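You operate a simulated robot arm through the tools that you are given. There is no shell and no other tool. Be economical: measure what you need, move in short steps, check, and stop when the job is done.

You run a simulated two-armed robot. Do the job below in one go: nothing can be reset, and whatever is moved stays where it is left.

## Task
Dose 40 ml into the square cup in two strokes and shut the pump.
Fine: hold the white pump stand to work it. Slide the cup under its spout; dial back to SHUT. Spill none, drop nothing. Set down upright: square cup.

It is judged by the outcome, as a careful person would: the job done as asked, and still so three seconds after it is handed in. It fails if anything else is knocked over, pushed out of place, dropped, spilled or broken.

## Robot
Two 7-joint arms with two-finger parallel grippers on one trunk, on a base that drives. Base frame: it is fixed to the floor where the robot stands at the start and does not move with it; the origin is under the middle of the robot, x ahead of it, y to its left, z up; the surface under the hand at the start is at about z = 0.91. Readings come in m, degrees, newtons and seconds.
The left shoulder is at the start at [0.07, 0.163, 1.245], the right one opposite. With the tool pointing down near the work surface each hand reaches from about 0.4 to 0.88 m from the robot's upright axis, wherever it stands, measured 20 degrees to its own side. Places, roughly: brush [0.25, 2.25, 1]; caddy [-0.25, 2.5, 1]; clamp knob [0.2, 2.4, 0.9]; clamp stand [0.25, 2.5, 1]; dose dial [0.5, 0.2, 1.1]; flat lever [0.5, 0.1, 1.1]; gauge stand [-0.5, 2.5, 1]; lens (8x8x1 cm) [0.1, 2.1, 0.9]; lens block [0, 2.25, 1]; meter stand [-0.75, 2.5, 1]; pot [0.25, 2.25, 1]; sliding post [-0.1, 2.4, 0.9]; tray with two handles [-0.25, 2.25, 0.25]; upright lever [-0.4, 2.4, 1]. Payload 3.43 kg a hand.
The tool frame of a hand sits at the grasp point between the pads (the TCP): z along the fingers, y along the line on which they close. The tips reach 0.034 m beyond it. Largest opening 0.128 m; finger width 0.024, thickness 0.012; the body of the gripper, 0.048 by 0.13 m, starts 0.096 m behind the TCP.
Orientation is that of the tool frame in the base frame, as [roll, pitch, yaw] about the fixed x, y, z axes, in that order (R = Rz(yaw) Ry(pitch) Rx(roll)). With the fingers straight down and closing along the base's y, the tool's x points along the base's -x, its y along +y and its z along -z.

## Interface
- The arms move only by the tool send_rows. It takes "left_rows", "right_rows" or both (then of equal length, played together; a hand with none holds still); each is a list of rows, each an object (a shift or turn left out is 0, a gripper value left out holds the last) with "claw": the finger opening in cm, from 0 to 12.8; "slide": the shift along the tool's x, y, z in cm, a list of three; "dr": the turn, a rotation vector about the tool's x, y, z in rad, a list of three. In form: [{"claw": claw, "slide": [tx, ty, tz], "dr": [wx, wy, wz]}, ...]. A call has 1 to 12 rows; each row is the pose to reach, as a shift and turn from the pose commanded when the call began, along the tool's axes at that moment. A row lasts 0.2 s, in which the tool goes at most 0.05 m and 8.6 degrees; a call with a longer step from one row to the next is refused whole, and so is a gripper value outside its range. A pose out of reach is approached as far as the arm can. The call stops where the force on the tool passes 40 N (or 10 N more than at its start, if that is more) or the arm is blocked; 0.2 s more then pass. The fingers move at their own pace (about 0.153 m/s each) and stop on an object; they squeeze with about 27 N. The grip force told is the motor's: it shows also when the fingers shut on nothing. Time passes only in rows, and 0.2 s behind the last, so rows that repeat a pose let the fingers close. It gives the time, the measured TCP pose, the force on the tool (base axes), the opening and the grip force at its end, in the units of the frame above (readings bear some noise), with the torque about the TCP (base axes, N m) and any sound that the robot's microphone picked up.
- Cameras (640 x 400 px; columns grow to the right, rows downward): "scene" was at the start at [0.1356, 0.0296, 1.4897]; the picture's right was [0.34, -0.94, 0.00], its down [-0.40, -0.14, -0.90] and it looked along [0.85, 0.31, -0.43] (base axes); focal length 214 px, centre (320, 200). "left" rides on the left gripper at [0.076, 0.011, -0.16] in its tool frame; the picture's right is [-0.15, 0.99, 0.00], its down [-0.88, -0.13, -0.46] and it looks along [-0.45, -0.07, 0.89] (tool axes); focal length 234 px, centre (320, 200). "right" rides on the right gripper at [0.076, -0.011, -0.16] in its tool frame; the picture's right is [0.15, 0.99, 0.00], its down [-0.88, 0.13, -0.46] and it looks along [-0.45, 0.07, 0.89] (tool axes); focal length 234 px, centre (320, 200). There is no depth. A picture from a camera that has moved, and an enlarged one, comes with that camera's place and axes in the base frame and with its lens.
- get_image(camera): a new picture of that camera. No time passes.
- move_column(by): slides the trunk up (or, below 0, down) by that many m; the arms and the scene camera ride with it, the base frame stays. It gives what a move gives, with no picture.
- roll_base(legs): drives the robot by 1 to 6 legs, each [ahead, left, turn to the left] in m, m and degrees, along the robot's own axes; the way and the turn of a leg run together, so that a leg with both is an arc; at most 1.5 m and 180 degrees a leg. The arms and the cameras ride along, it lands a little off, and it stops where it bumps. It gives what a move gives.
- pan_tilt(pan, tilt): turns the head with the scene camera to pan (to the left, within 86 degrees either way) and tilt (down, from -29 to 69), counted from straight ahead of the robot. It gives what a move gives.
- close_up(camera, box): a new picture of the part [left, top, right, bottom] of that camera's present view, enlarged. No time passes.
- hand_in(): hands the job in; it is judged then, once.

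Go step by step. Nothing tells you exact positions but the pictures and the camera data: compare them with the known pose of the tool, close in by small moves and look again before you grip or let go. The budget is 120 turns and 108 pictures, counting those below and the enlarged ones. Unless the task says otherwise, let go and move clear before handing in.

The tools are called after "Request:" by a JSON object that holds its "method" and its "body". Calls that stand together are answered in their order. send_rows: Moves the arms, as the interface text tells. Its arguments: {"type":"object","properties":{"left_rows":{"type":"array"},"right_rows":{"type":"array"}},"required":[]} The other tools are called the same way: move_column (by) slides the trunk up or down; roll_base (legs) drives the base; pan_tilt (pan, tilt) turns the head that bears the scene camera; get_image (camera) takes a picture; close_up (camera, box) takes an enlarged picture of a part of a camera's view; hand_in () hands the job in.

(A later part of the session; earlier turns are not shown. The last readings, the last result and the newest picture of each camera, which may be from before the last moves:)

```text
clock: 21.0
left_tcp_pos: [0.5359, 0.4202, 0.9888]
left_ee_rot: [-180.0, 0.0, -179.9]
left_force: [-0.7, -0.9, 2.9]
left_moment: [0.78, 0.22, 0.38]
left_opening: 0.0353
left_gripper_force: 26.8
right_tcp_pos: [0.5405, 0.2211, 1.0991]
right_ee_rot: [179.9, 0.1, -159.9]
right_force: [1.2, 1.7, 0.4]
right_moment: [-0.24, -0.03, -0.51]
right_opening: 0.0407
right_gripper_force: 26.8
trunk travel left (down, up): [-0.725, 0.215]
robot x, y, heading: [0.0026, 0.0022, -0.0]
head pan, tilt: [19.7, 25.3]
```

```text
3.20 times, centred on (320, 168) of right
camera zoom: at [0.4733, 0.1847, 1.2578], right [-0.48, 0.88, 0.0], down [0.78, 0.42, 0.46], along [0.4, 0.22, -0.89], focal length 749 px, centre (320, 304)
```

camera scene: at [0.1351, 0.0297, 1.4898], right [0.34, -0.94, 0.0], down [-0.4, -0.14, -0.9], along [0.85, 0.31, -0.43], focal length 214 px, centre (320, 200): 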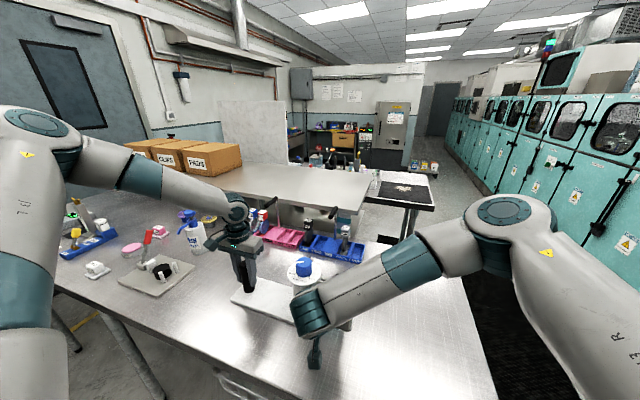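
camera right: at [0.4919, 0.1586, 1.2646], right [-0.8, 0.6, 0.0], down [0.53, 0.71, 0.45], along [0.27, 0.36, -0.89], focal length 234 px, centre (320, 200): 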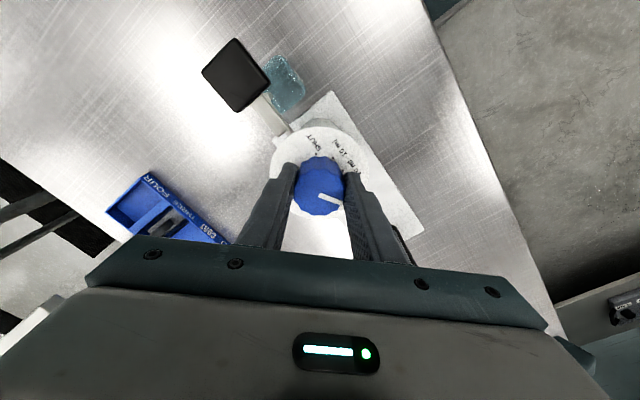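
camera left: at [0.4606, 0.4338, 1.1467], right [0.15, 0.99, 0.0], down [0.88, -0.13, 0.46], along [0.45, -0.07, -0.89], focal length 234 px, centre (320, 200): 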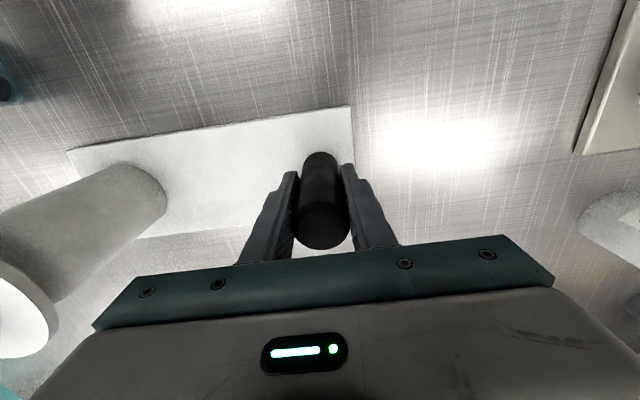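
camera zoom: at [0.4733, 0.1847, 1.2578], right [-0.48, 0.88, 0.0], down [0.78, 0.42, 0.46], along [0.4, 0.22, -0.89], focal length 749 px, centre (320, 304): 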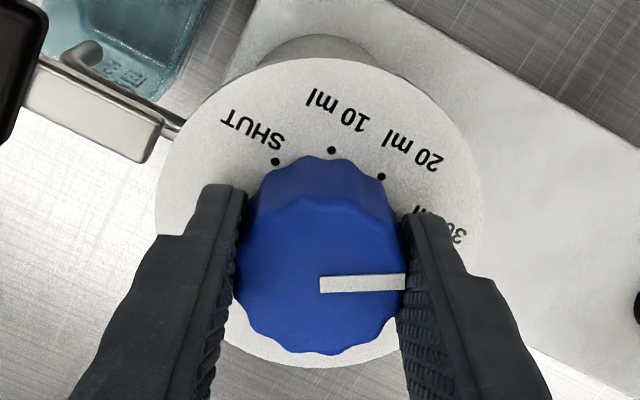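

The side force is gone, but the dial still resists at 0.5 N·m and the pads slip. I'll wait a moment to see whether it creeps, then press lightly while turning.

Request:
{"method": "send_rows", "body": {"right_rows": [{}, {}, {"slide": [0, 0, 0.3], "dr": [0, 0, 0]}, {"slide": [0, 0, 0.5], "dr": [0, 0, 0]}]}}

Request:
{"method": "close_up", "body": {"camera": "right", "box": [250, 105, 390, 230]}}

```text
clock: 22.0
left_tcp_pos: [0.5345, 0.4222, 0.9888]
left_ee_rot: [180.0, 0.0, -180.0]
left_force: [-0.4, 0.0, -3.4]
left_moment: [0.75, 0.22, 0.21]
left_opening: 0.0355
left_gripper_force: 27.0
right_tcp_pos: [0.5395, 0.2208, 1.0957]
right_ee_rot: [179.7, 0.2, -160.2]
right_force: [3.0, 0.9, 25.8]
right_moment: [-0.27, -0.21, -0.09]
right_opening: 0.0413
right_gripper_force: 27.2
trunk travel left (down, up): [-0.725, 0.215]
robot x, y, heading: [-0.0028, 0.0011, -0.1]
head pan, tilt: [19.7, 25.3]
```

```text
3.20 times, centred on (320, 168) of right
camera zoom: at [0.4722, 0.1845, 1.2546], right [-0.47, 0.88, 0.0], down [0.78, 0.42, 0.46], along [0.4, 0.22, -0.89], focal length 749 px, centre (320, 304)
```

zoom: 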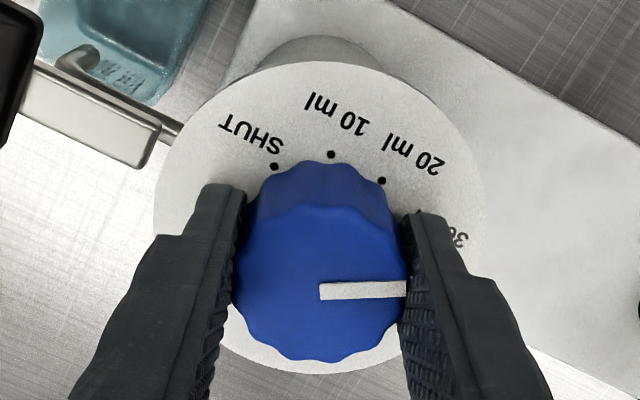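

Pressing reaches a hard stop at 26 N and the dial doesn't sink. I'll test whether it lifts.

Request:
{"method": "send_rows", "body": {"right_rows": [{"slide": [0, 0, -0.3]}, {"slide": [0, 0, -0.6]}, {"slide": [0, 0, -0.9]}, {"slide": [0, 0, -1.2]}]}}

Request:
{"method": "close_up", "body": {"camera": "right", "box": [250, 105, 390, 230]}}

Request:
{"method": "close_up", "body": {"camera": "scene", "box": [270, 230, 360, 310]}}

```text
clock: 23.0
left_tcp_pos: [0.5372, 0.4195, 0.9899]
left_ee_rot: [-179.7, 0.4, 180.0]
left_force: [-0.3, -12.0, 21.9]
left_moment: [-2.24, 0.04, 0.06]
left_opening: 0.0373
left_gripper_force: 27.1
right_tcp_pos: [0.5397, 0.2206, 1.1049]
right_ee_rot: [179.8, 0.0, -159.9]
right_force: [-0.4, 11.1, -25.2]
right_moment: [-0.87, -0.11, -0.1]
right_opening: 0.042
right_gripper_force: 26.8
trunk travel left (down, up): [-0.725, 0.215]
robot x, y, heading: [-0.0003, 0.0016, -0.2]
head pan, tilt: [19.7, 25.3]
```

```text
3.20 times, centred on (320, 168) of right
camera zoom: at [0.4731, 0.1853, 1.2636], right [-0.48, 0.88, 0.0], down [0.78, 0.42, 0.45], along [0.4, 0.22, -0.89], focal length 749 px, centre (320, 304)
```

zoom: 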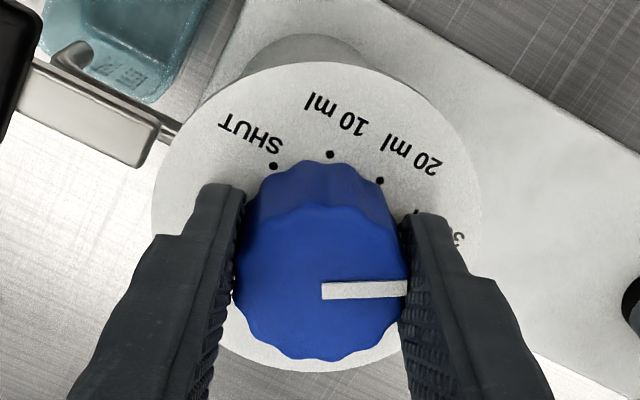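

```text
5.00 times, centred on (315, 270) of scene
camera zoom: at [0.1358, 0.0298, 1.4897], right [0.34, -0.94, 0.0], down [-0.4, -0.14, -0.9], along [0.85, 0.31, -0.43], focal length 1072 px, centre (345, -150)
```

zoom: 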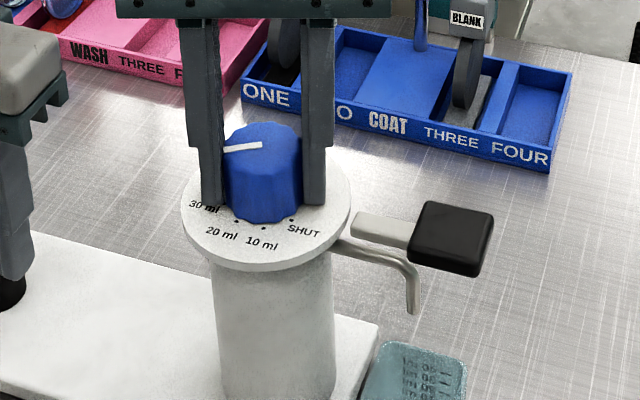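

The dial doesn't lift either; the whole stand was taking the load. I'll ease back down, release and check that the stand sits flat. Then I'll pre-rotate clockwise so I can make one long steady turn.

Request:
{"method": "send_rows", "body": {"right_rows": [{"slide": [0, 0, 0.4]}, {"slide": [0, 0, 0.7]}, {"slide": [0, 0, 0.7], "claw": 5}, {"slide": [0, 0, 0.7], "claw": 6}, {"slide": [0, 0, 0.7], "dr": [0, 0, 0.14]}, {"slide": [0, 0, 0.7], "dr": [0, 0, 0.28]}, {"slide": [0, 0, 0.7], "dr": [0, 0, 0.42]}, {"slide": [0, 0, 0.7], "dr": [0, 0, 0.56]}, {"slide": [0, 0, 0.7], "dr": [0, 0, 0.7]}, {"slide": [0, 0, 0.7], "dr": [0, 0, 0.84]}, {"slide": [0, 0, 0.7], "dr": [0, 0, 0.84]}]}}

Request:
{"method": "close_up", "body": {"camera": "right", "box": [250, 105, 390, 230]}}

Request:
{"method": "close_up", "body": {"camera": "scene", "box": [220, 210, 380, 350]}}

```text
clock: 25.4
left_tcp_pos: [0.5364, 0.4212, 0.9881]
left_ee_rot: [180.0, 0.0, -179.9]
left_force: [0.4, -0.1, -4.1]
left_moment: [0.51, 0.02, 0.01]
left_opening: 0.0356
left_gripper_force: 27.1
right_tcp_pos: [0.5404, 0.2227, 1.099]
right_ee_rot: [179.9, -0.2, 151.7]
right_force: [0.3, -0.5, -0.1]
right_moment: [-0.01, 0.0, -0.01]
right_opening: 0.0601
right_gripper_force: 0.1
trunk travel left (down, up): [-0.725, 0.215]
robot x, y, heading: [-0.0017, 0.0029, 0.1]
head pan, tilt: [19.7, 25.3]
```

```text
3.20 times, centred on (320, 168) of right
camera zoom: at [0.4686, 0.2479, 1.2578], right [0.34, 0.94, 0.0], down [0.84, -0.3, 0.45], along [0.43, -0.15, -0.89], focal length 749 px, centre (320, 304)
```

zoom: 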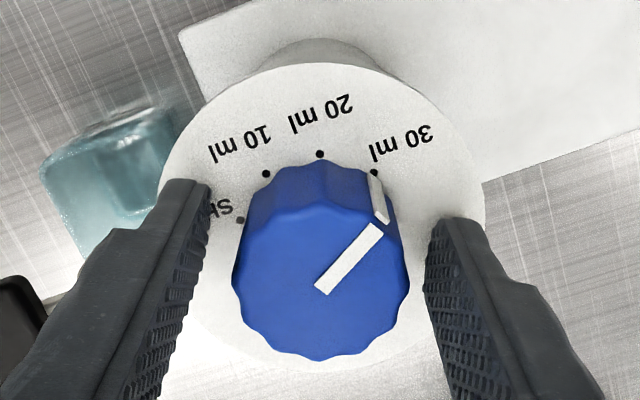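

```text
2.86 times, centred on (300, 280) of scene
camera zoom: at [0.136, 0.0299, 1.4897], right [0.34, -0.94, 0.0], down [-0.4, -0.14, -0.9], along [0.85, 0.31, -0.43], focal length 613 px, centre (377, -29)
```

zoom: 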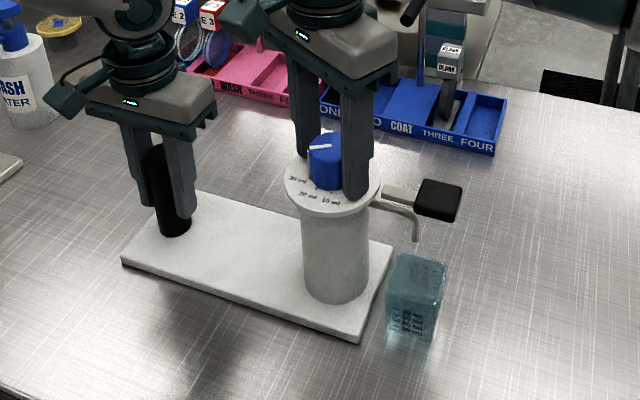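

The stand sits flat and the dial is well centred. I'll grip and do one long turn without pausing.

Request:
{"method": "send_rows", "body": {"right_rows": [{"claw": 4}, {"claw": 0}, {"claw": 0}, {"dr": [0, 0, -0.145]}, {"dr": [0, 0, -0.29]}, {"dr": [0, 0, -0.435]}, {"dr": [0, 0, -0.58]}, {"dr": [0, 0, -0.725]}, {"dr": [0, 0, -0.87]}]}}

Request:
{"method": "close_up", "body": {"camera": "right", "box": [250, 105, 390, 230]}}

```text
clock: 27.4
left_tcp_pos: [0.5372, 0.4221, 0.9882]
left_ee_rot: [179.9, 0.1, -179.8]
left_force: [-1.5, 7.7, -0.7]
left_moment: [-0.68, -0.11, 0.31]
left_opening: 0.0355
left_gripper_force: 27.2
right_tcp_pos: [0.5406, 0.2195, 1.1]
right_ee_rot: [-180.0, 0.0, -158.3]
right_force: [1.7, -6.4, 0.6]
right_moment: [-0.32, 0.09, -0.53]
right_opening: 0.0406
right_gripper_force: 27.4
trunk travel left (down, up): [-0.725, 0.215]
robot x, y, heading: [0.0015, -0.0009, -0.1]
head pan, tilt: [19.7, 25.3]
```

```text
3.20 times, centred on (320, 168) of right
camera zoom: at [0.4748, 0.1821, 1.2578], right [-0.5, 0.86, 0.0], down [0.77, 0.45, 0.46], along [0.39, 0.23, -0.89], focal length 749 px, centre (320, 304)
```

zoom: 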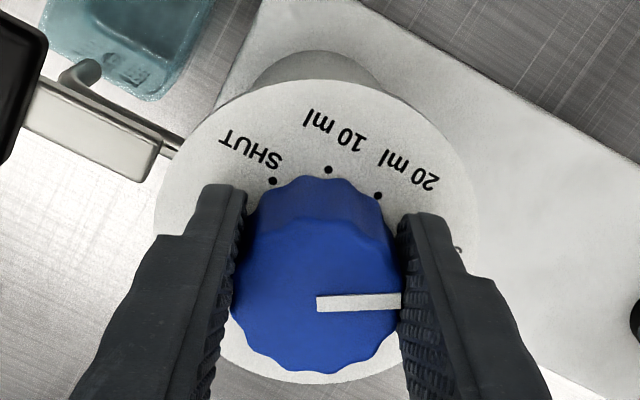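

The grip slips at about 0.53 N·m again, so the dial seems to be blocked in this direction. I'll feel for play the other way with a small clockwise turn.

Request:
{"method": "send_rows", "body": {"right_rows": [{"dr": [0, 0, 0.1]}, {"dr": [0, 0, 0.2]}, {"dr": [0, 0, 0.3]}, {"dr": [0, 0, 0.4]}]}}

Request:
{"method": "close_up", "body": {"camera": "right", "box": [250, 105, 390, 230]}}

```text
clock: 28.4
left_tcp_pos: [0.5352, 0.4221, 0.9876]
left_ee_rot: [180.0, -0.1, -179.8]
left_force: [-0.3, 6.3, 0.0]
left_moment: [-0.76, 0.16, 0.07]
left_opening: 0.0357
left_gripper_force: 27.1
right_tcp_pos: [0.54, 0.2211, 1.1002]
right_ee_rot: [179.9, -0.1, 178.6]
right_force: [-0.2, -7.1, 0.1]
right_moment: [-0.15, -0.11, -0.08]
right_opening: 0.0408
right_gripper_force: 27.1
trunk travel left (down, up): [-0.725, 0.215]
robot x, y, heading: [-0.0015, 0.0017, 0.1]
head pan, tilt: [19.7, 25.3]
```

```text
3.20 times, centred on (320, 168) of right
camera zoom: at [0.4646, 0.2122, 1.2582], right [-0.12, 0.99, 0.0], down [0.88, 0.11, 0.46], along [0.45, 0.06, -0.89], focal length 749 px, centre (320, 304)
```

zoom: 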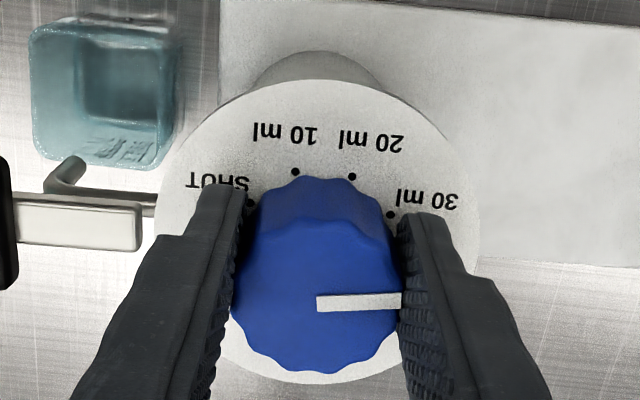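

Interesting: the dial followed freely clockwise (about 20°) but is blocked counter-clockwise. It may be a one-way dial. I'll continue clockwise and watch the torque.

Request:
{"method": "send_rows", "body": {"right_rows": [{"dr": [0, 0, 0.12]}, {"dr": [0, 0, 0.24]}, {"dr": [0, 0, 0.36]}, {"dr": [0, 0, 0.48]}]}}

Request:
{"method": "close_up", "body": {"camera": "right", "box": [250, 105, 390, 230]}}

```text
clock: 29.4
left_tcp_pos: [0.5365, 0.4206, 0.9867]
left_ee_rot: [-179.9, -0.1, 179.9]
left_force: [0.6, -16.9, -1.8]
left_moment: [1.41, 0.09, -0.12]
left_opening: 0.0356
left_gripper_force: 27.5
right_tcp_pos: [0.5393, 0.2233, 1.0997]
right_ee_rot: [179.6, -0.2, 151.2]
right_force: [0.1, 17.1, 0.0]
right_moment: [0.52, -0.09, 0.12]
right_opening: 0.0403
right_gripper_force: 26.6
trunk travel left (down, up): [-0.725, 0.215]
robot x, y, heading: [-0.003, 0.0025, -0.0]
head pan, tilt: [19.7, 25.3]
```

```text
3.20 times, centred on (320, 168) of right
camera zoom: at [0.4683, 0.2489, 1.2586], right [0.35, 0.94, 0.01], down [0.83, -0.31, 0.45], along [0.43, -0.15, -0.89], focal length 749 px, centre (320, 304)
```

zoom: 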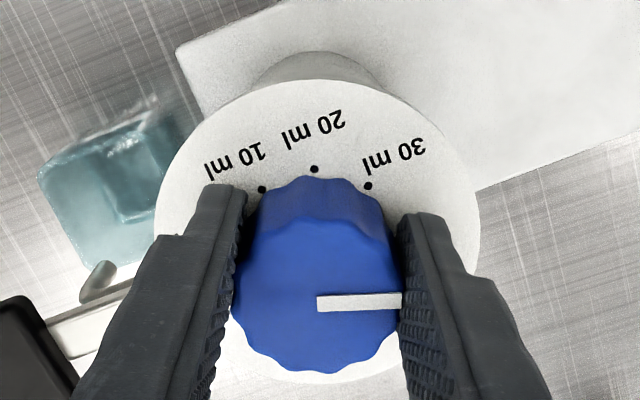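

The dial turns easily clockwise with almost no torque. I'll keep going clockwise, easing the side load by 1 mm.

Request:
{"method": "send_rows", "body": {"right_rows": [{"slide": [0.05, 0.09, 0], "dr": [0, 0, 0.13]}, {"slide": [0.05, 0.09, 0], "dr": [0, 0, 0.26]}, {"slide": [0.05, 0.09, 0], "dr": [0, 0, 0.39]}, {"slide": [0.05, 0.09, 0], "dr": [0, 0, 0.52]}, {"slide": [0.05, 0.09, 0], "dr": [0, 0, 0.65]}, {"slide": [0.05, 0.09, 0], "dr": [0, 0, 0.78]}, {"slide": [0.05, 0.09, 0], "dr": [0, 0, 0.91]}, {"slide": [0.05, 0.09, 0], "dr": [0, 0, 1.04]}]}}

Request:
{"method": "close_up", "body": {"camera": "right", "box": [250, 105, 390, 230]}}

Request:
{"method": "get_image", "body": {"camera": "scene"}}

```text
clock: 31.2
left_tcp_pos: [0.5361, 0.422, 0.9876]
left_ee_rot: [179.9, 0.0, -179.8]
left_force: [0.4, -25.0, 3.5]
left_moment: [0.89, 0.5, -0.02]
left_opening: 0.0356
left_gripper_force: 27.5
right_tcp_pos: [0.5409, 0.2227, 1.0991]
right_ee_rot: [179.9, -0.3, 91.4]
right_force: [-1.0, 23.5, -0.2]
right_moment: [0.57, -0.36, 0.1]
right_opening: 0.0409
right_gripper_force: 26.8
trunk travel left (down, up): [-0.725, 0.215]
robot x, y, heading: [0.0025, -0.0006, 0.1]
head pan, tilt: [19.7, 25.3]
```

```text
3.20 times, centred on (320, 168) of right
camera zoom: at [0.5273, 0.2979, 1.2581], right [0.98, 0.17, 0.0], down [0.15, -0.88, 0.45], along [0.08, -0.45, -0.89], focal length 749 px, centre (320, 304)
```

zoom: 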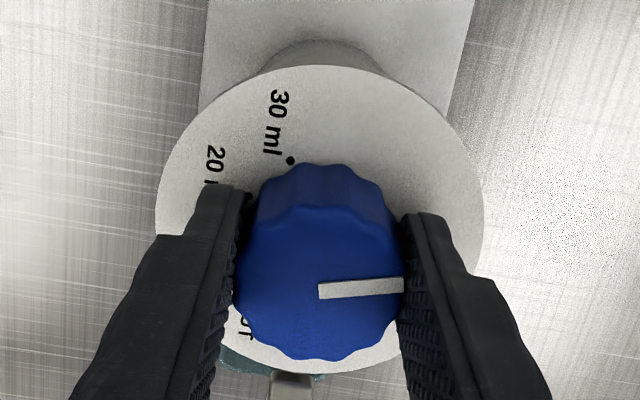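

```text
58 pictures are left
camera scene: at [0.1356, 0.0295, 1.4897], right [0.34, -0.94, 0.0], down [-0.4, -0.14, -0.9], along [0.85, 0.31, -0.43], focal length 214 px, centre (320, 200)
```

scene: 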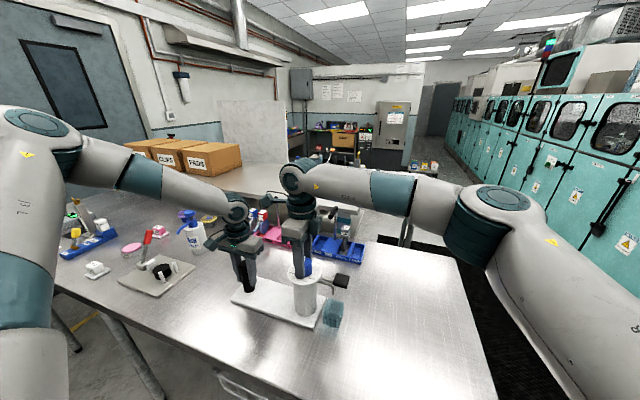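

The dial has turned about 100° clockwise so far. I'll open, rotate back counter-clockwise for a fresh grip and recheck the centring.

Request:
{"method": "send_rows", "body": {"right_rows": [{"claw": 6}, {"claw": 6, "slide": [0.1, 0, 0]}, {"slide": [0.1, 0, 0], "dr": [0, 0, -0.148]}, {"slide": [0.1, 0, 0], "dr": [0, 0, -0.296]}, {"slide": [0.1, 0, 0], "dr": [0, 0, -0.444]}, {"slide": [0.1, 0, 0], "dr": [0, 0, -0.592]}, {"slide": [0.1, 0, 0], "dr": [0, 0, -0.74]}, {"slide": [0.1, 0, 0], "dr": [0, 0, -0.888]}, {"slide": [0.1, 0, 0], "dr": [0, 0, -1.036]}, {"slide": [0.1, 0, 0], "dr": [0, 0, -1.184]}, {"slide": [0.1, 0, 0], "dr": [0, 0, -1.332]}, {"slide": [0.1, 0, 0], "dr": [0, 0, -1.48]}]}}

Request:
{"method": "close_up", "body": {"camera": "right", "box": [250, 105, 390, 230]}}

Request:
{"method": "send_rows", "body": {"right_rows": [{"dr": [0, 0, -0.14]}, {"dr": [0, 0, -0.28]}, {"dr": [0, 0, -0.42]}, {"dr": [0, 0, -0.56]}, {"dr": [0, 0, -0.7]}, {"dr": [0, 0, -0.8]}, {"dr": [0, 0, -0.8]}]}}

Request:
{"method": "close_up", "body": {"camera": "right", "box": [250, 105, 390, 230]}}

```text
clock: 33.8
left_tcp_pos: [0.5361, 0.4216, 0.988]
left_ee_rot: [-180.0, 0.0, 180.0]
left_force: [0.1, -1.0, -3.3]
left_moment: [0.52, 0.01, 0.01]
left_opening: 0.0351
left_gripper_force: 27.2
right_tcp_pos: [0.5406, 0.2221, 1.0987]
right_ee_rot: [179.9, 0.0, 176.7]
right_force: [0.6, 0.4, 0.0]
right_moment: [0.0, -0.01, 0.01]
right_opening: 0.06
right_gripper_force: 0.1
trunk travel left (down, up): [-0.725, 0.215]
robot x, y, heading: [0.0004, -0.0011, 0.2]
head pan, tilt: [19.7, 25.3]
```

```text
3.20 times, centred on (320, 168) of right
camera zoom: at [0.4646, 0.2165, 1.258], right [-0.09, 1.0, 0.0], down [0.89, 0.08, 0.46], along [0.45, 0.04, -0.89], focal length 749 px, centre (320, 304)
```

zoom: 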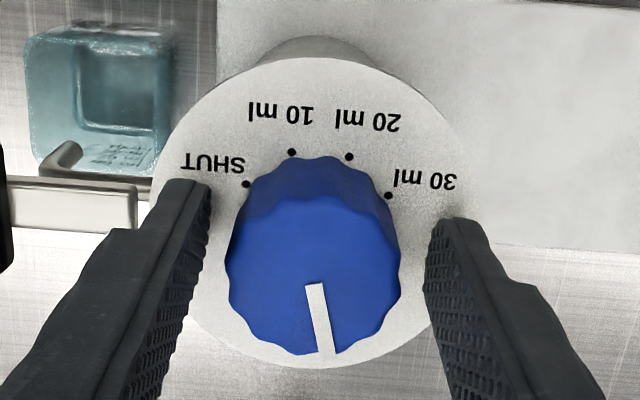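

```text
clock: 35.4
left_tcp_pos: [0.5366, 0.4209, 0.9869]
left_ee_rot: [180.0, 0.0, 180.0]
left_force: [0.3, -0.6, -3.2]
left_moment: [0.51, -0.01, 0.02]
left_opening: 0.0355
left_gripper_force: 27.1
right_tcp_pos: [0.5399, 0.2227, 1.0989]
right_ee_rot: [179.9, 0.1, -137.7]
right_force: [-0.1, -1.2, 0.1]
right_moment: [0.02, -0.02, 0.01]
right_opening: 0.0598
right_gripper_force: 0.1
trunk travel left (down, up): [-0.725, 0.215]
robot x, y, heading: [-0.0006, 0.0011, -0.1]
head pan, tilt: [19.7, 25.3]
```

```text
3.20 times, centred on (320, 168) of right
camera zoom: at [0.4928, 0.1644, 1.2578], right [-0.77, 0.63, 0.0], down [0.56, 0.69, 0.46], along [0.29, 0.35, -0.89], focal length 749 px, centre (320, 304)
```

zoom: 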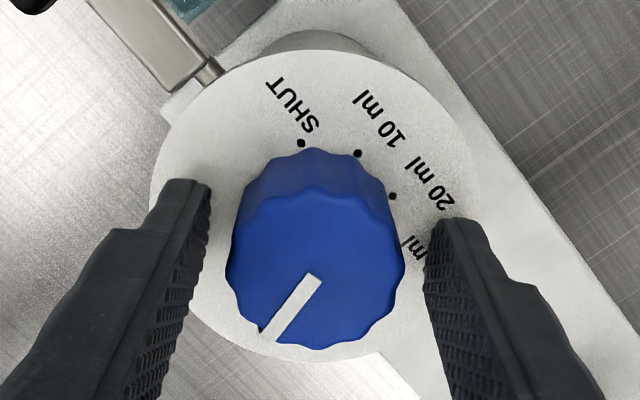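

The dial axis is about 1.2 mm toward -y of the tool. I'll recentre, grip and turn clockwise.

Request:
{"method": "send_rows", "body": {"right_rows": [{"slide": [0.08, -0.09, 0]}, {"slide": [0.08, -0.09, 0], "claw": 3}, {"slide": [0.08, -0.09, 0], "claw": 3}, {"slide": [0.08, -0.09, 0], "dr": [0, 0, 0.14]}, {"slide": [0.08, -0.09, 0], "dr": [0, 0, 0.28]}, {"slide": [0.08, -0.09, 0], "dr": [0, 0, 0.42]}, {"slide": [0.08, -0.09, 0], "dr": [0, 0, 0.56]}, {"slide": [0.08, -0.09, 0], "dr": [0, 0, 0.7]}, {"slide": [0.08, -0.09, 0], "dr": [0, 0, 0.84]}]}}

Request:
{"method": "close_up", "body": {"camera": "right", "box": [250, 105, 390, 230]}}

```text
clock: 37.4
left_tcp_pos: [0.5381, 0.4222, 0.9863]
left_ee_rot: [180.0, 0.0, -179.9]
left_force: [0.7, 4.9, -1.6]
left_moment: [0.62, 0.09, -0.21]
left_opening: 0.0356
left_gripper_force: 26.9
right_tcp_pos: [0.5401, 0.2205, 1.0997]
right_ee_rot: [180.0, 0.0, 174.0]
right_force: [0.1, -4.0, -1.5]
right_moment: [-0.66, -0.06, 0.4]
right_opening: 0.0409
right_gripper_force: 27.7
trunk travel left (down, up): [-0.725, 0.215]
robot x, y, heading: [-0.0027, -0.0005, -0.1]
head pan, tilt: [19.7, 25.3]
```

```text
3.20 times, centred on (320, 168) of right
camera zoom: at [0.4641, 0.2184, 1.2581], right [-0.04, 1.0, 0.0], down [0.89, 0.04, 0.46], along [0.45, 0.02, -0.89], focal length 749 px, centre (320, 304)
```

zoom: 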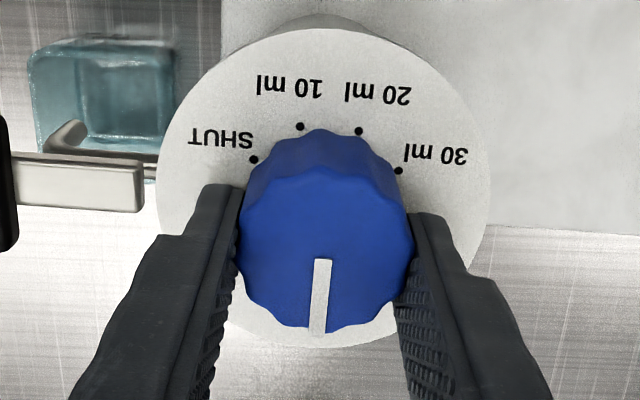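

The dial moved another 15° and then slipped clockwise too, so there may be end stops near 0° and 120°. I'll test it counter-clockwise from here.

Request:
{"method": "send_rows", "body": {"right_rows": [{"claw": 0}, {"dr": [0, 0, -0.13]}, {"dr": [0, 0, -0.26]}, {"dr": [0, 0, -0.39]}, {"dr": [0, 0, -0.52]}]}}

Request:
{"method": "close_up", "body": {"camera": "right", "box": [250, 105, 390, 230]}}

```text
clock: 38.6
left_tcp_pos: [0.5364, 0.4209, 0.9878]
left_ee_rot: [-179.9, 0.1, -180.0]
left_force: [-0.6, -9.6, -1.0]
left_moment: [1.22, -0.04, -0.08]
left_opening: 0.0358
left_gripper_force: 26.4
right_tcp_pos: [0.5391, 0.2234, 1.0997]
right_ee_rot: [179.8, 0.1, -155.9]
right_force: [0.8, 11.0, 0.8]
right_moment: [0.03, -0.23, -0.05]
right_opening: 0.0408
right_gripper_force: 27.2
trunk travel left (down, up): [-0.725, 0.215]
robot x, y, heading: [-0.0056, 0.0002, 0.1]
head pan, tilt: [19.7, 25.3]
```

```text
3.20 times, centred on (320, 168) of right
camera zoom: at [0.4754, 0.1818, 1.2579], right [-0.54, 0.84, 0.0], down [0.75, 0.48, 0.46], along [0.38, 0.25, -0.89], focal length 749 px, centre (320, 304)
```

zoom: 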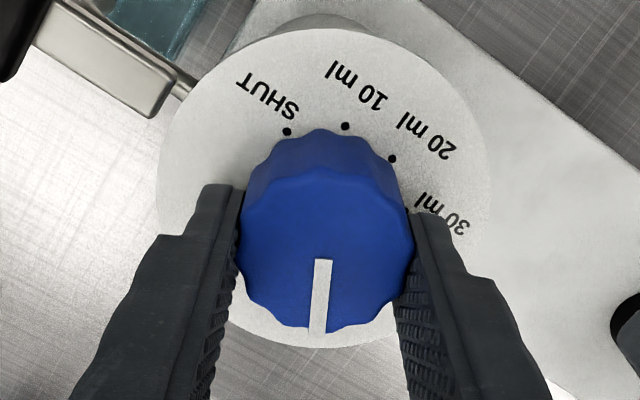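

The dial followed freely here. To tell a true stop from a slip, I'll turn clockwise again 60° past the place where it slipped, keeping this grip.

Request:
{"method": "send_rows", "body": {"right_rows": [{"dr": [0, 0, 0.13]}, {"dr": [0, 0, 0.26]}, {"dr": [0, 0, 0.39]}, {"dr": [0, 0, 0.52]}, {"dr": [0, 0, 0.65]}, {"dr": [0, 0, 0.78]}, {"dr": [0, 0, 0.91]}, {"dr": [0, 0, 1.04]}]}}

Request:
{"method": "close_up", "body": {"camera": "right", "box": [250, 105, 390, 230]}}

```text
clock: 40.3
left_tcp_pos: [0.537, 0.4247, 0.9877]
left_ee_rot: [179.7, 0.1, -179.8]
left_force: [1.0, 3.8, 2.3]
left_moment: [-1.21, 0.06, -0.04]
left_opening: 0.0357
left_gripper_force: 26.8
right_tcp_pos: [0.5413, 0.2179, 1.0981]
right_ee_rot: [-179.5, 0.2, 148.6]
right_force: [-2.3, -6.2, -0.9]
right_moment: [0.47, -0.12, 0.27]
right_opening: 0.0407
right_gripper_force: 26.7
trunk travel left (down, up): [-0.725, 0.215]
robot x, y, heading: [-0.0018, 0.0011, -0.2]
head pan, tilt: [19.7, 25.3]
stopped in row 8 (right hand): the force on the tool passed its limit at 42 N (the readings are from after the stop); the commanded pose is now the measured one
```

```text
3.20 times, centred on (320, 168) of right
camera zoom: at [0.4717, 0.2497, 1.2573], right [0.39, 0.92, -0.01], down [0.82, -0.34, 0.46], along [0.42, -0.18, -0.89], focal length 749 px, centre (320, 304)
```

zoom: 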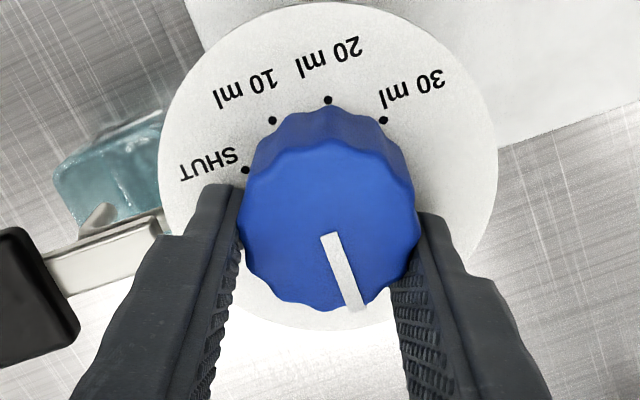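

The dial has a real clockwise stop at about -3°. The grip has wandered off-centre, so I'll open, recentre and check the stand before testing counter-clockwise again.

Request:
{"method": "send_rows", "body": {"right_rows": [{"claw": 6}, {"claw": 6}, {"slide": [0.15, 0.25, 0]}, {"slide": [0.15, 0.25, 0]}]}}

Request:
{"method": "close_up", "body": {"camera": "right", "box": [250, 105, 390, 230]}}

Request:
{"method": "close_up", "body": {"camera": "scene", "box": [220, 210, 380, 350]}}

```text
clock: 41.3
left_tcp_pos: [0.5369, 0.4239, 0.9885]
left_ee_rot: [179.7, -0.1, -179.8]
left_force: [0.9, 0.6, 5.1]
left_moment: [-1.52, -0.48, 0.31]
left_opening: 0.0355
left_gripper_force: 27.2
right_tcp_pos: [0.5411, 0.2212, 1.0981]
right_ee_rot: [-179.7, 0.2, 148.7]
right_force: [-0.8, 0.6, 0.0]
right_moment: [-0.02, 0.02, -0.03]
right_opening: 0.0599
right_gripper_force: 0.1
trunk travel left (down, up): [-0.725, 0.215]
robot x, y, heading: [-0.001, 0.0021, 0.2]
head pan, tilt: [19.7, 25.3]
```

```text
3.20 times, centred on (320, 168) of right
camera zoom: at [0.4715, 0.2527, 1.2574], right [0.39, 0.92, -0.01], down [0.82, -0.34, 0.46], along [0.42, -0.18, -0.89], focal length 749 px, centre (320, 304)
```

zoom: 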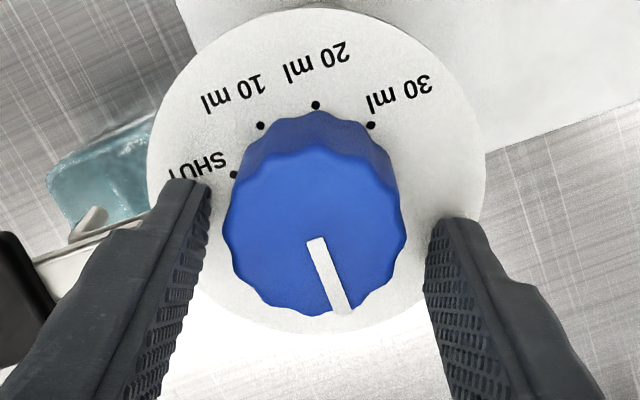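

```text
2.86 times, centred on (300, 280) of scene
camera zoom: at [0.1352, 0.0296, 1.4898], right [0.34, -0.94, 0.0], down [-0.4, -0.14, -0.9], along [0.85, 0.31, -0.43], focal length 613 px, centre (377, -29)
```

zoom: 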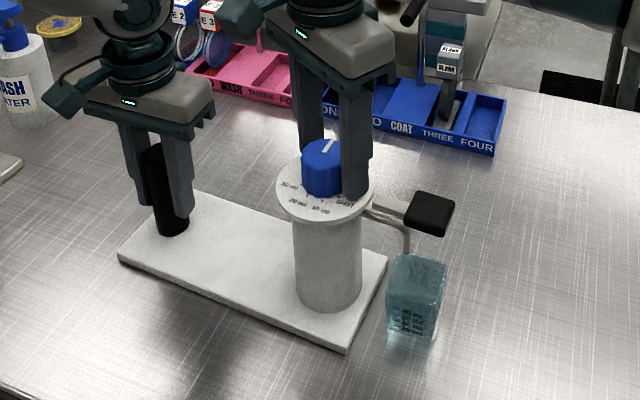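

The stand has swung about 3° around the post, putting the dial at roughly (0.530, 0.222). I'll grip the dial centrally and ease it back 1 cm in +x before going on.

Request:
{"method": "send_rows", "body": {"right_rows": [{"slide": [0.6, -0.15, 0]}, {"slide": [1.1, -0.3, 0]}, {"slide": [1.1, -0.3, 0], "claw": 4}, {"slide": [1.1, -0.3, 0], "claw": 0}, {"slide": [1.1, -0.3, 0], "claw": 0}]}}

Request:
{"method": "close_up", "body": {"camera": "right", "box": [250, 105, 390, 230]}}

Request:
{"method": "send_rows", "body": {"right_rows": [{"slide": [-0.45, 0.27, 0]}, {"slide": [-0.9, 0.55, 0]}, {"slide": [-1.05, 0.64, 0]}]}}

Request:
{"method": "close_up", "body": {"camera": "scene", "box": [220, 210, 380, 350]}}

```text
clock: 42.5
left_tcp_pos: [0.5376, 0.4243, 0.9883]
left_ee_rot: [179.7, 0.0, -179.9]
left_force: [-0.6, -2.5, 6.9]
left_moment: [-1.33, -0.25, 0.08]
left_opening: 0.0356
left_gripper_force: 27.0
right_tcp_pos: [0.5309, 0.2239, 1.1003]
right_ee_rot: [-179.7, 0.1, 148.6]
right_force: [1.3, 2.4, 0.7]
right_moment: [0.3, -0.27, 0.02]
right_opening: 0.041
right_gripper_force: 27.4
trunk travel left (down, up): [-0.725, 0.215]
robot x, y, heading: [0.0003, 0.0029, 0.1]
head pan, tilt: [19.7, 25.3]
```

```text
3.20 times, centred on (320, 168) of right
camera zoom: at [0.4603, 0.2559, 1.2574], right [0.39, 0.92, -0.01], down [0.82, -0.34, 0.46], along [0.42, -0.18, -0.89], focal length 749 px, centre (320, 304)
```

zoom: 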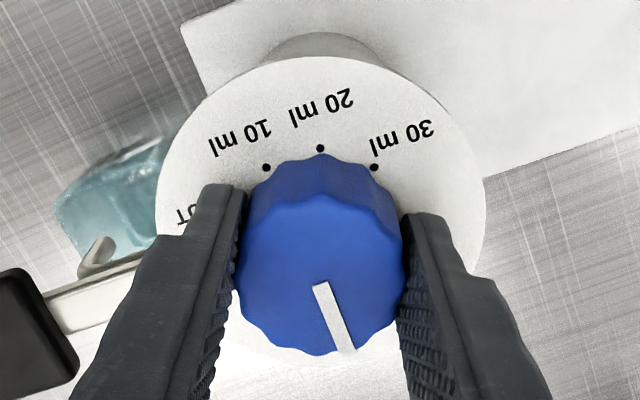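

```text
clock: 43.3
left_tcp_pos: [0.5368, 0.4247, 0.9869]
left_ee_rot: [179.7, 0.1, -179.7]
left_force: [4.6, 1.7, 5.8]
left_moment: [-1.47, -0.26, 0.34]
left_opening: 0.0359
left_gripper_force: 26.8
right_tcp_pos: [0.5422, 0.2239, 1.1002]
right_ee_rot: [-179.6, 0.2, 148.7]
right_force: [-6.0, -2.1, 0.0]
right_moment: [0.12, 0.47, 0.21]
right_opening: 0.0407
right_gripper_force: 27.2
trunk travel left (down, up): [-0.725, 0.215]
robot x, y, heading: [0.0034, -0.0003, -0.2]
head pan, tilt: [19.7, 25.3]
```

```text
2.86 times, centred on (300, 280) of scene
camera zoom: at [0.1348, 0.0293, 1.4899], right [0.34, -0.94, 0.0], down [-0.4, -0.14, -0.9], along [0.85, 0.31, -0.43], focal length 613 px, centre (377, -29)
```

zoom: 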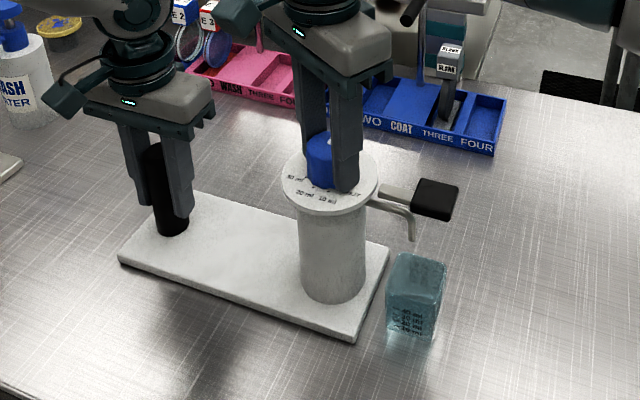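

The stand is back in place with only 6 N of side force. Now I'll turn counter-clockwise with this settled grip, in stages.

Request:
{"method": "send_rows", "body": {"right_rows": [{"dr": [0, 0, -0.145]}, {"dr": [0, 0, -0.29]}, {"dr": [0, 0, -0.435]}, {"dr": [0, 0, -0.58]}, {"dr": [0, 0, -0.725]}, {"dr": [0, 0, -0.87]}, {"dr": [0, 0, -1.015]}, {"dr": [0, 0, -1.16]}, {"dr": [0, 0, -1.3]}, {"dr": [0, 0, -1.44]}]}}

Request:
{"method": "close_up", "body": {"camera": "right", "box": [250, 105, 390, 230]}}

```text
clock: 45.5
left_tcp_pos: [0.5364, 0.4258, 0.988]
left_ee_rot: [179.7, 0.0, -179.9]
left_force: [-2.2, 0.2, 7.6]
left_moment: [-1.23, -0.71, 0.02]
left_opening: 0.0355
left_gripper_force: 27.4
right_tcp_pos: [0.5423, 0.2242, 1.0993]
right_ee_rot: [-179.8, -0.2, -128.8]
right_force: [2.2, 3.4, 0.9]
right_moment: [0.88, -0.09, -0.01]
right_opening: 0.0408
right_gripper_force: 26.5
trunk travel left (down, up): [-0.725, 0.215]
robot x, y, heading: [0.0024, 0.0007, -0.0]
head pan, tilt: [19.7, 25.3]
```

```text
3.20 times, centred on (320, 168) of right
camera zoom: at [0.504, 0.1603, 1.2585], right [-0.86, 0.5, 0.0], down [0.45, 0.77, 0.45], along [0.23, 0.39, -0.89], focal length 749 px, centre (320, 304)
```

zoom: 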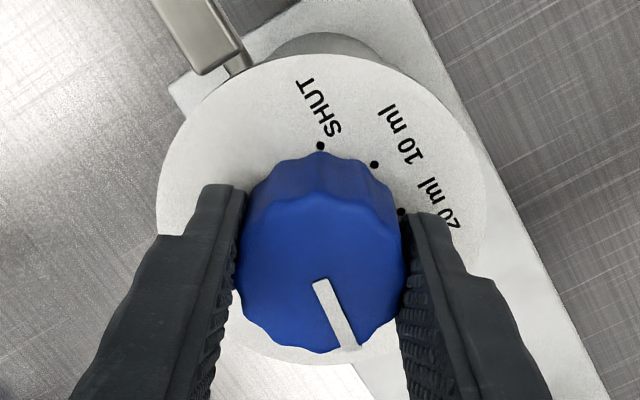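

It followed 82° with almost no force, so the pointer is at about 82°. I'll continue counter-clockwise through 30 ml.

Request:
{"method": "send_rows", "body": {"right_rows": [{"dr": [0, 0, -0.14]}, {"dr": [0, 0, -0.28]}, {"dr": [0, 0, -0.42]}, {"dr": [0, 0, -0.56]}, {"dr": [0, 0, -0.7]}, {"dr": [0, 0, -0.84]}]}}

Request:
{"method": "close_up", "body": {"camera": "right", "box": [250, 105, 390, 230]}}

```text
clock: 46.9
left_tcp_pos: [0.5371, 0.4232, 0.988]
left_ee_rot: [179.8, 0.2, -179.9]
left_force: [1.0, -26.8, 8.7]
left_moment: [0.59, -0.03, 0.12]
left_opening: 0.0354
left_gripper_force: 27.1
right_tcp_pos: [0.5392, 0.2098, 1.0997]
right_ee_rot: [-179.9, -0.2, -102.1]
right_force: [-2.3, 26.2, -2.9]
right_moment: [0.35, 0.2, 0.07]
right_opening: 0.0409
right_gripper_force: 26.8
right hand out of reach, approached as far as the arm can: row 4, 5, 6
trunk travel left (down, up): [-0.725, 0.215]
robot x, y, heading: [-0.0016, -0.0036, 0.2]
head pan, tilt: [19.7, 25.3]
```

```text
3.20 times, centred on (320, 168) of right
camera zoom: at [0.5347, 0.1349, 1.259], right [-1.0, 0.06, 0.0], down [0.06, 0.89, 0.45], along [0.03, 0.45, -0.89], focal length 749 px, centre (320, 304)
```

zoom: 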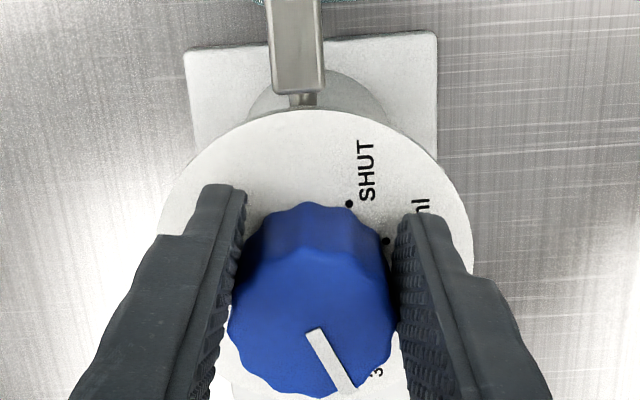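

The wrist limit is reached at yaw -102° with the pointer near 30 ml. I'll open and turn the hand back clockwise.

Request:
{"method": "send_rows", "body": {"right_rows": [{"claw": 6}, {"claw": 6, "dr": [0, 0, 0.14]}, {"dr": [0, 0, 0.28]}, {"dr": [0, 0, 0.42]}, {"dr": [0, 0, 0.56]}, {"dr": [0, 0, 0.7]}, {"dr": [0, 0, 0.84]}, {"dr": [0, 0, 0.98]}, {"dr": [0, 0, 1.12]}, {"dr": [0, 0, 1.26]}, {"dr": [0, 0, 1.4]}, {"dr": [0, 0, 1.54]}]}}

Request:
{"method": "send_rows", "body": {"right_rows": [{"dr": [0, 0, 0.14]}, {"dr": [0, 0, 0.28]}, {"dr": [0, 0, 0.42]}, {"dr": [0, 0, 0.42]}]}}

Request:
{"method": "close_up", "body": {"camera": "right", "box": [250, 105, 390, 230]}}

```text
clock: 49.5
left_tcp_pos: [0.5365, 0.4242, 0.9874]
left_ee_rot: [179.8, 0.1, -179.8]
left_force: [1.0, -17.1, 7.4]
left_moment: [-0.66, -0.35, -0.14]
left_opening: 0.0356
left_gripper_force: 27.1
right_tcp_pos: [0.5394, 0.2109, 1.1]
right_ee_rot: [-179.7, 0.1, 169.4]
right_force: [-3.0, 15.5, -0.4]
right_moment: [0.41, 0.13, 0.26]
right_opening: 0.069
right_gripper_force: 8.5
trunk travel left (down, up): [-0.725, 0.215]
robot x, y, heading: [0.0021, 0.0022, -0.1]
head pan, tilt: [19.7, 25.3]
```

```text
clock: 50.5
left_tcp_pos: [0.5364, 0.4228, 0.9864]
left_ee_rot: [179.7, -0.1, -179.7]
left_force: [-0.8, -17.6, 8.9]
left_moment: [-1.17, -0.67, -0.19]
left_opening: 0.0351
left_gripper_force: 27.2
right_tcp_pos: [0.5409, 0.21, 1.0997]
right_ee_rot: [-179.7, 0.1, 145.3]
right_force: [6.3, 17.2, 0.0]
right_moment: [0.52, -0.16, 0.13]
right_opening: 0.0705
right_gripper_force: 8.7
trunk travel left (down, up): [-0.725, 0.215]
robot x, y, heading: [0.0043, 0.0001, -0.1]
head pan, tilt: [19.7, 25.3]
```

```text
3.20 times, centred on (320, 168) of right
camera zoom: at [0.4724, 0.2453, 1.2584], right [0.44, 0.9, -0.01], down [0.8, -0.39, 0.46], along [0.41, -0.21, -0.89], focal length 749 px, centre (320, 304)
```

zoom: 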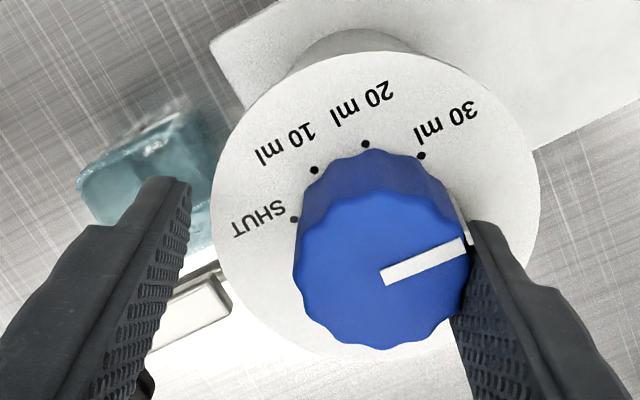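

One finger is leaning on the dial because the hand stayed 1.2 cm off-centre. I'll shift back to the dial axis.

Request:
{"method": "send_rows", "body": {"right_rows": [{"slide": [0.35, 0.5, 0]}, {"slide": [0.71, 1.03, 0]}, {"slide": [0.71, 1.03, 0], "claw": 6}]}}

Request:
{"method": "close_up", "body": {"camera": "right", "box": [250, 105, 390, 230]}}

Request:
{"method": "get_image", "body": {"camera": "scene"}}

```text
clock: 51.3
left_tcp_pos: [0.5364, 0.4258, 0.9869]
left_ee_rot: [179.6, -0.1, -179.7]
left_force: [0.5, 2.5, 3.4]
left_moment: [-1.05, 0.34, -0.12]
left_opening: 0.0358
left_gripper_force: 27.5
right_tcp_pos: [0.5392, 0.2225, 1.1001]
right_ee_rot: [-179.6, 0.2, 145.5]
right_force: [-0.6, 0.5, 0.8]
right_moment: [-0.01, 0.01, 0.0]
right_opening: 0.0598
right_gripper_force: 0.1
trunk travel left (down, up): [-0.725, 0.215]
robot x, y, heading: [0.0014, -0.002, -0.2]
head pan, tilt: [19.7, 25.3]
```

```text
3.20 times, centred on (320, 168) of right
camera zoom: at [0.4716, 0.2584, 1.258], right [0.44, 0.9, -0.01], down [0.8, -0.39, 0.46], along [0.41, -0.21, -0.89], focal length 749 px, centre (320, 304)
```

zoom: 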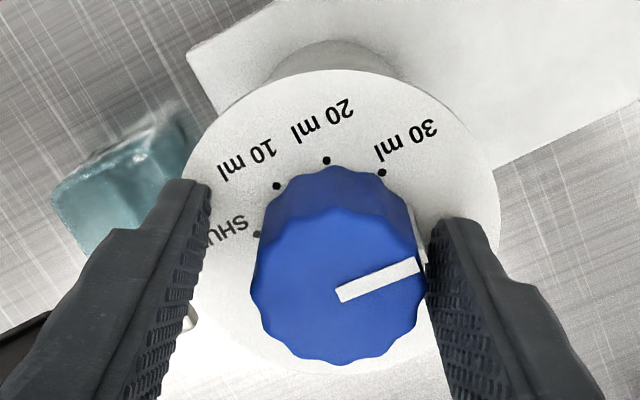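

```text
44 pictures are left
camera scene: at [0.1352, 0.0297, 1.4897], right [0.34, -0.94, 0.0], down [-0.4, -0.14, -0.9], along [0.85, 0.31, -0.43], focal length 214 px, centre (320, 200)
```

scene: 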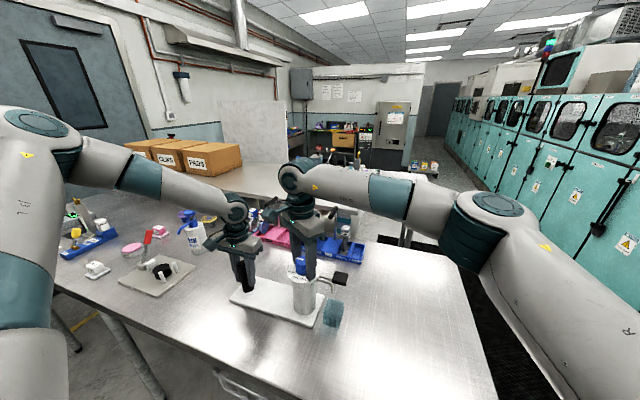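

The dial axis is about 4–5 mm toward +tool-y. I'll recentre and grip, then rotate about 40° counter-clockwise and look.

Request:
{"method": "send_rows", "body": {"right_rows": [{"slide": [-0.25, 0.45, 0]}, {"slide": [-0.25, 0.45, 0], "claw": 4}, {"slide": [-0.25, 0.45, 0], "claw": 0}, {"slide": [-0.25, 0.45, 0], "claw": 0}, {"slide": [-0.25, 0.45, 0], "dr": [0, 0, -0.12]}, {"slide": [-0.25, 0.45, 0], "dr": [0, 0, -0.24]}, {"slide": [-0.25, 0.45, 0], "dr": [0, 0, -0.36]}, {"slide": [-0.25, 0.45, 0], "dr": [0, 0, -0.48]}, {"slide": [-0.25, 0.45, 0], "dr": [0, 0, -0.6]}, {"slide": [-0.25, 0.45, 0], "dr": [0, 0, -0.7]}]}}

Request:
{"method": "close_up", "body": {"camera": "right", "box": [250, 105, 390, 230]}}

```text
clock: 53.5
left_tcp_pos: [0.5376, 0.4252, 0.9862]
left_ee_rot: [179.8, 0.0, -179.7]
left_force: [-2.7, 11.7, -1.6]
left_moment: [-1.59, -0.16, 0.33]
left_opening: 0.036
left_gripper_force: 27.0
right_tcp_pos: [0.5452, 0.2251, 1.1003]
right_ee_rot: [-179.6, -0.2, -174.4]
right_force: [1.8, -12.5, -0.2]
right_moment: [0.42, 0.03, -0.51]
right_opening: 0.0413
right_gripper_force: 27.4
trunk travel left (down, up): [-0.725, 0.215]
robot x, y, heading: [-0.0021, 0.003, 0.1]
head pan, tilt: [19.7, 25.3]
```

```text
3.20 times, centred on (320, 168) of right
camera zoom: at [0.4716, 0.2083, 1.2587], right [-0.24, 0.97, -0.01], down [0.86, 0.22, 0.45], along [0.44, 0.1, -0.89], focal length 749 px, centre (320, 304)
```

zoom: 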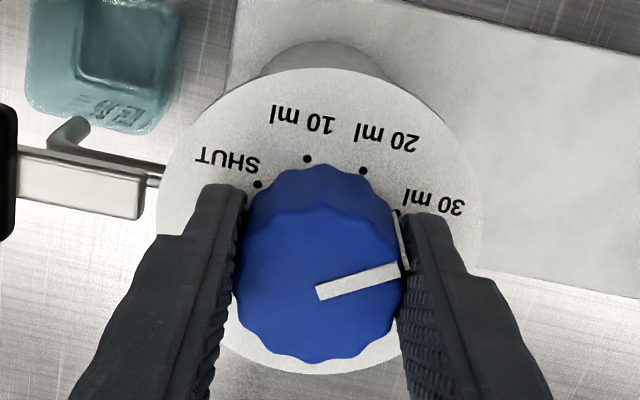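

The dial follows to just past the 30 mark and then resists springily. I'll look closely at the pump for a catch, a stop pin or printed hints.

Request:
{"method": "close_up", "body": {"camera": "scene", "box": [285, 250, 360, 330]}}

Request:
{"method": "close_up", "body": {"camera": "right", "box": [290, 130, 360, 190]}}

```text
5.00 times, centred on (322, 290) of scene
camera zoom: at [0.136, 0.0299, 1.4897], right [0.34, -0.94, 0.0], down [-0.4, -0.14, -0.9], along [0.85, 0.31, -0.43], focal length 1072 px, centre (308, -250)
```

zoom: 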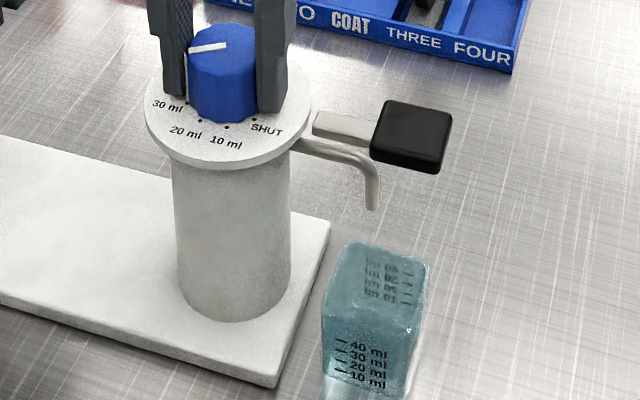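

```text
6.67 times, centred on (325, 160) of right
camera zoom: at [0.4716, 0.2083, 1.2587], right [-0.24, 0.97, -0.01], down [0.86, 0.22, 0.45], along [0.44, 0.1, -0.89], focal length 1561 px, centre (287, 467)
```

zoom: 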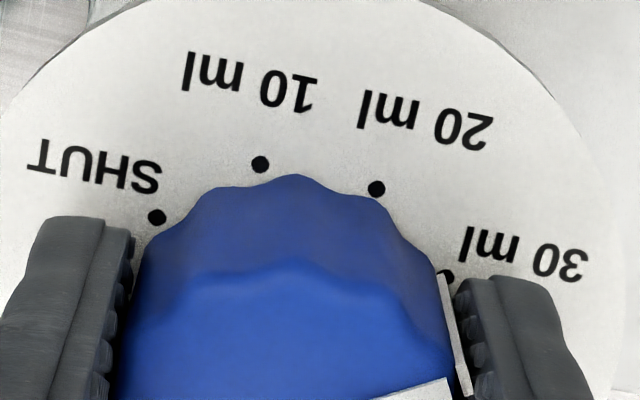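

By measuring the dots, the marks are 40° apart (122°, 162°, 202°, 242°). The dial's free travel is also exactly 120°, from the starting end clockwise. So the end stops give the true travel SHUT to 30, and the white bar doesn't match the print. The print increases clockwise, so the starting end is probably SHUT and 20 ml is 80° clockwise from it. If that is reversed, this setting gives 10 ml and a 30 ml stroke would still make 40 in two. I'll turn 80° clockwise.

Request:
{"method": "send_rows", "body": {"right_rows": [{"dr": [0, 0, 0.14]}, {"dr": [0, 0, 0.28]}, {"dr": [0, 0, 0.42]}, {"dr": [0, 0, 0.56]}, {"dr": [0, 0, 0.7]}, {"dr": [0, 0, 0.84]}, {"dr": [0, 0, 0.98]}, {"dr": [0, 0, 1.12]}, {"dr": [0, 0, 1.26]}, {"dr": [0, 0, 1.41]}]}}

Request:
{"method": "close_up", "body": {"camera": "right", "box": [250, 105, 390, 230]}}

```text
clock: 55.7
left_tcp_pos: [0.5363, 0.4232, 0.9876]
left_ee_rot: [179.8, -0.1, -179.8]
left_force: [-0.7, -9.7, 4.2]
left_moment: [-0.68, 0.26, -0.23]
left_opening: 0.0356
left_gripper_force: 26.9
right_tcp_pos: [0.5449, 0.2273, 1.0994]
right_ee_rot: [-179.9, 0.2, 104.7]
right_force: [1.8, 9.8, -0.6]
right_moment: [0.64, -0.51, -0.01]
right_opening: 0.0408
right_gripper_force: 26.7
trunk travel left (down, up): [-0.725, 0.215]
robot x, y, heading: [-0.0039, 0.0043, 0.1]
head pan, tilt: [19.7, 25.3]
```

```text
3.20 times, centred on (320, 168) of right
camera zoom: at [0.5156, 0.2981, 1.2581], right [0.92, 0.39, 0.0], down [0.35, -0.82, 0.46], along [0.18, -0.42, -0.89], focal length 749 px, centre (320, 304)
```

zoom: 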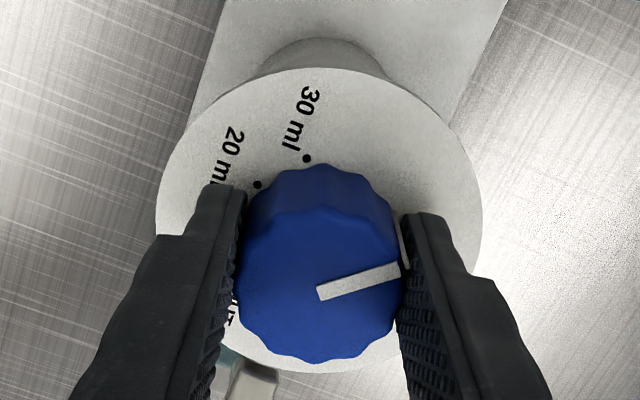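

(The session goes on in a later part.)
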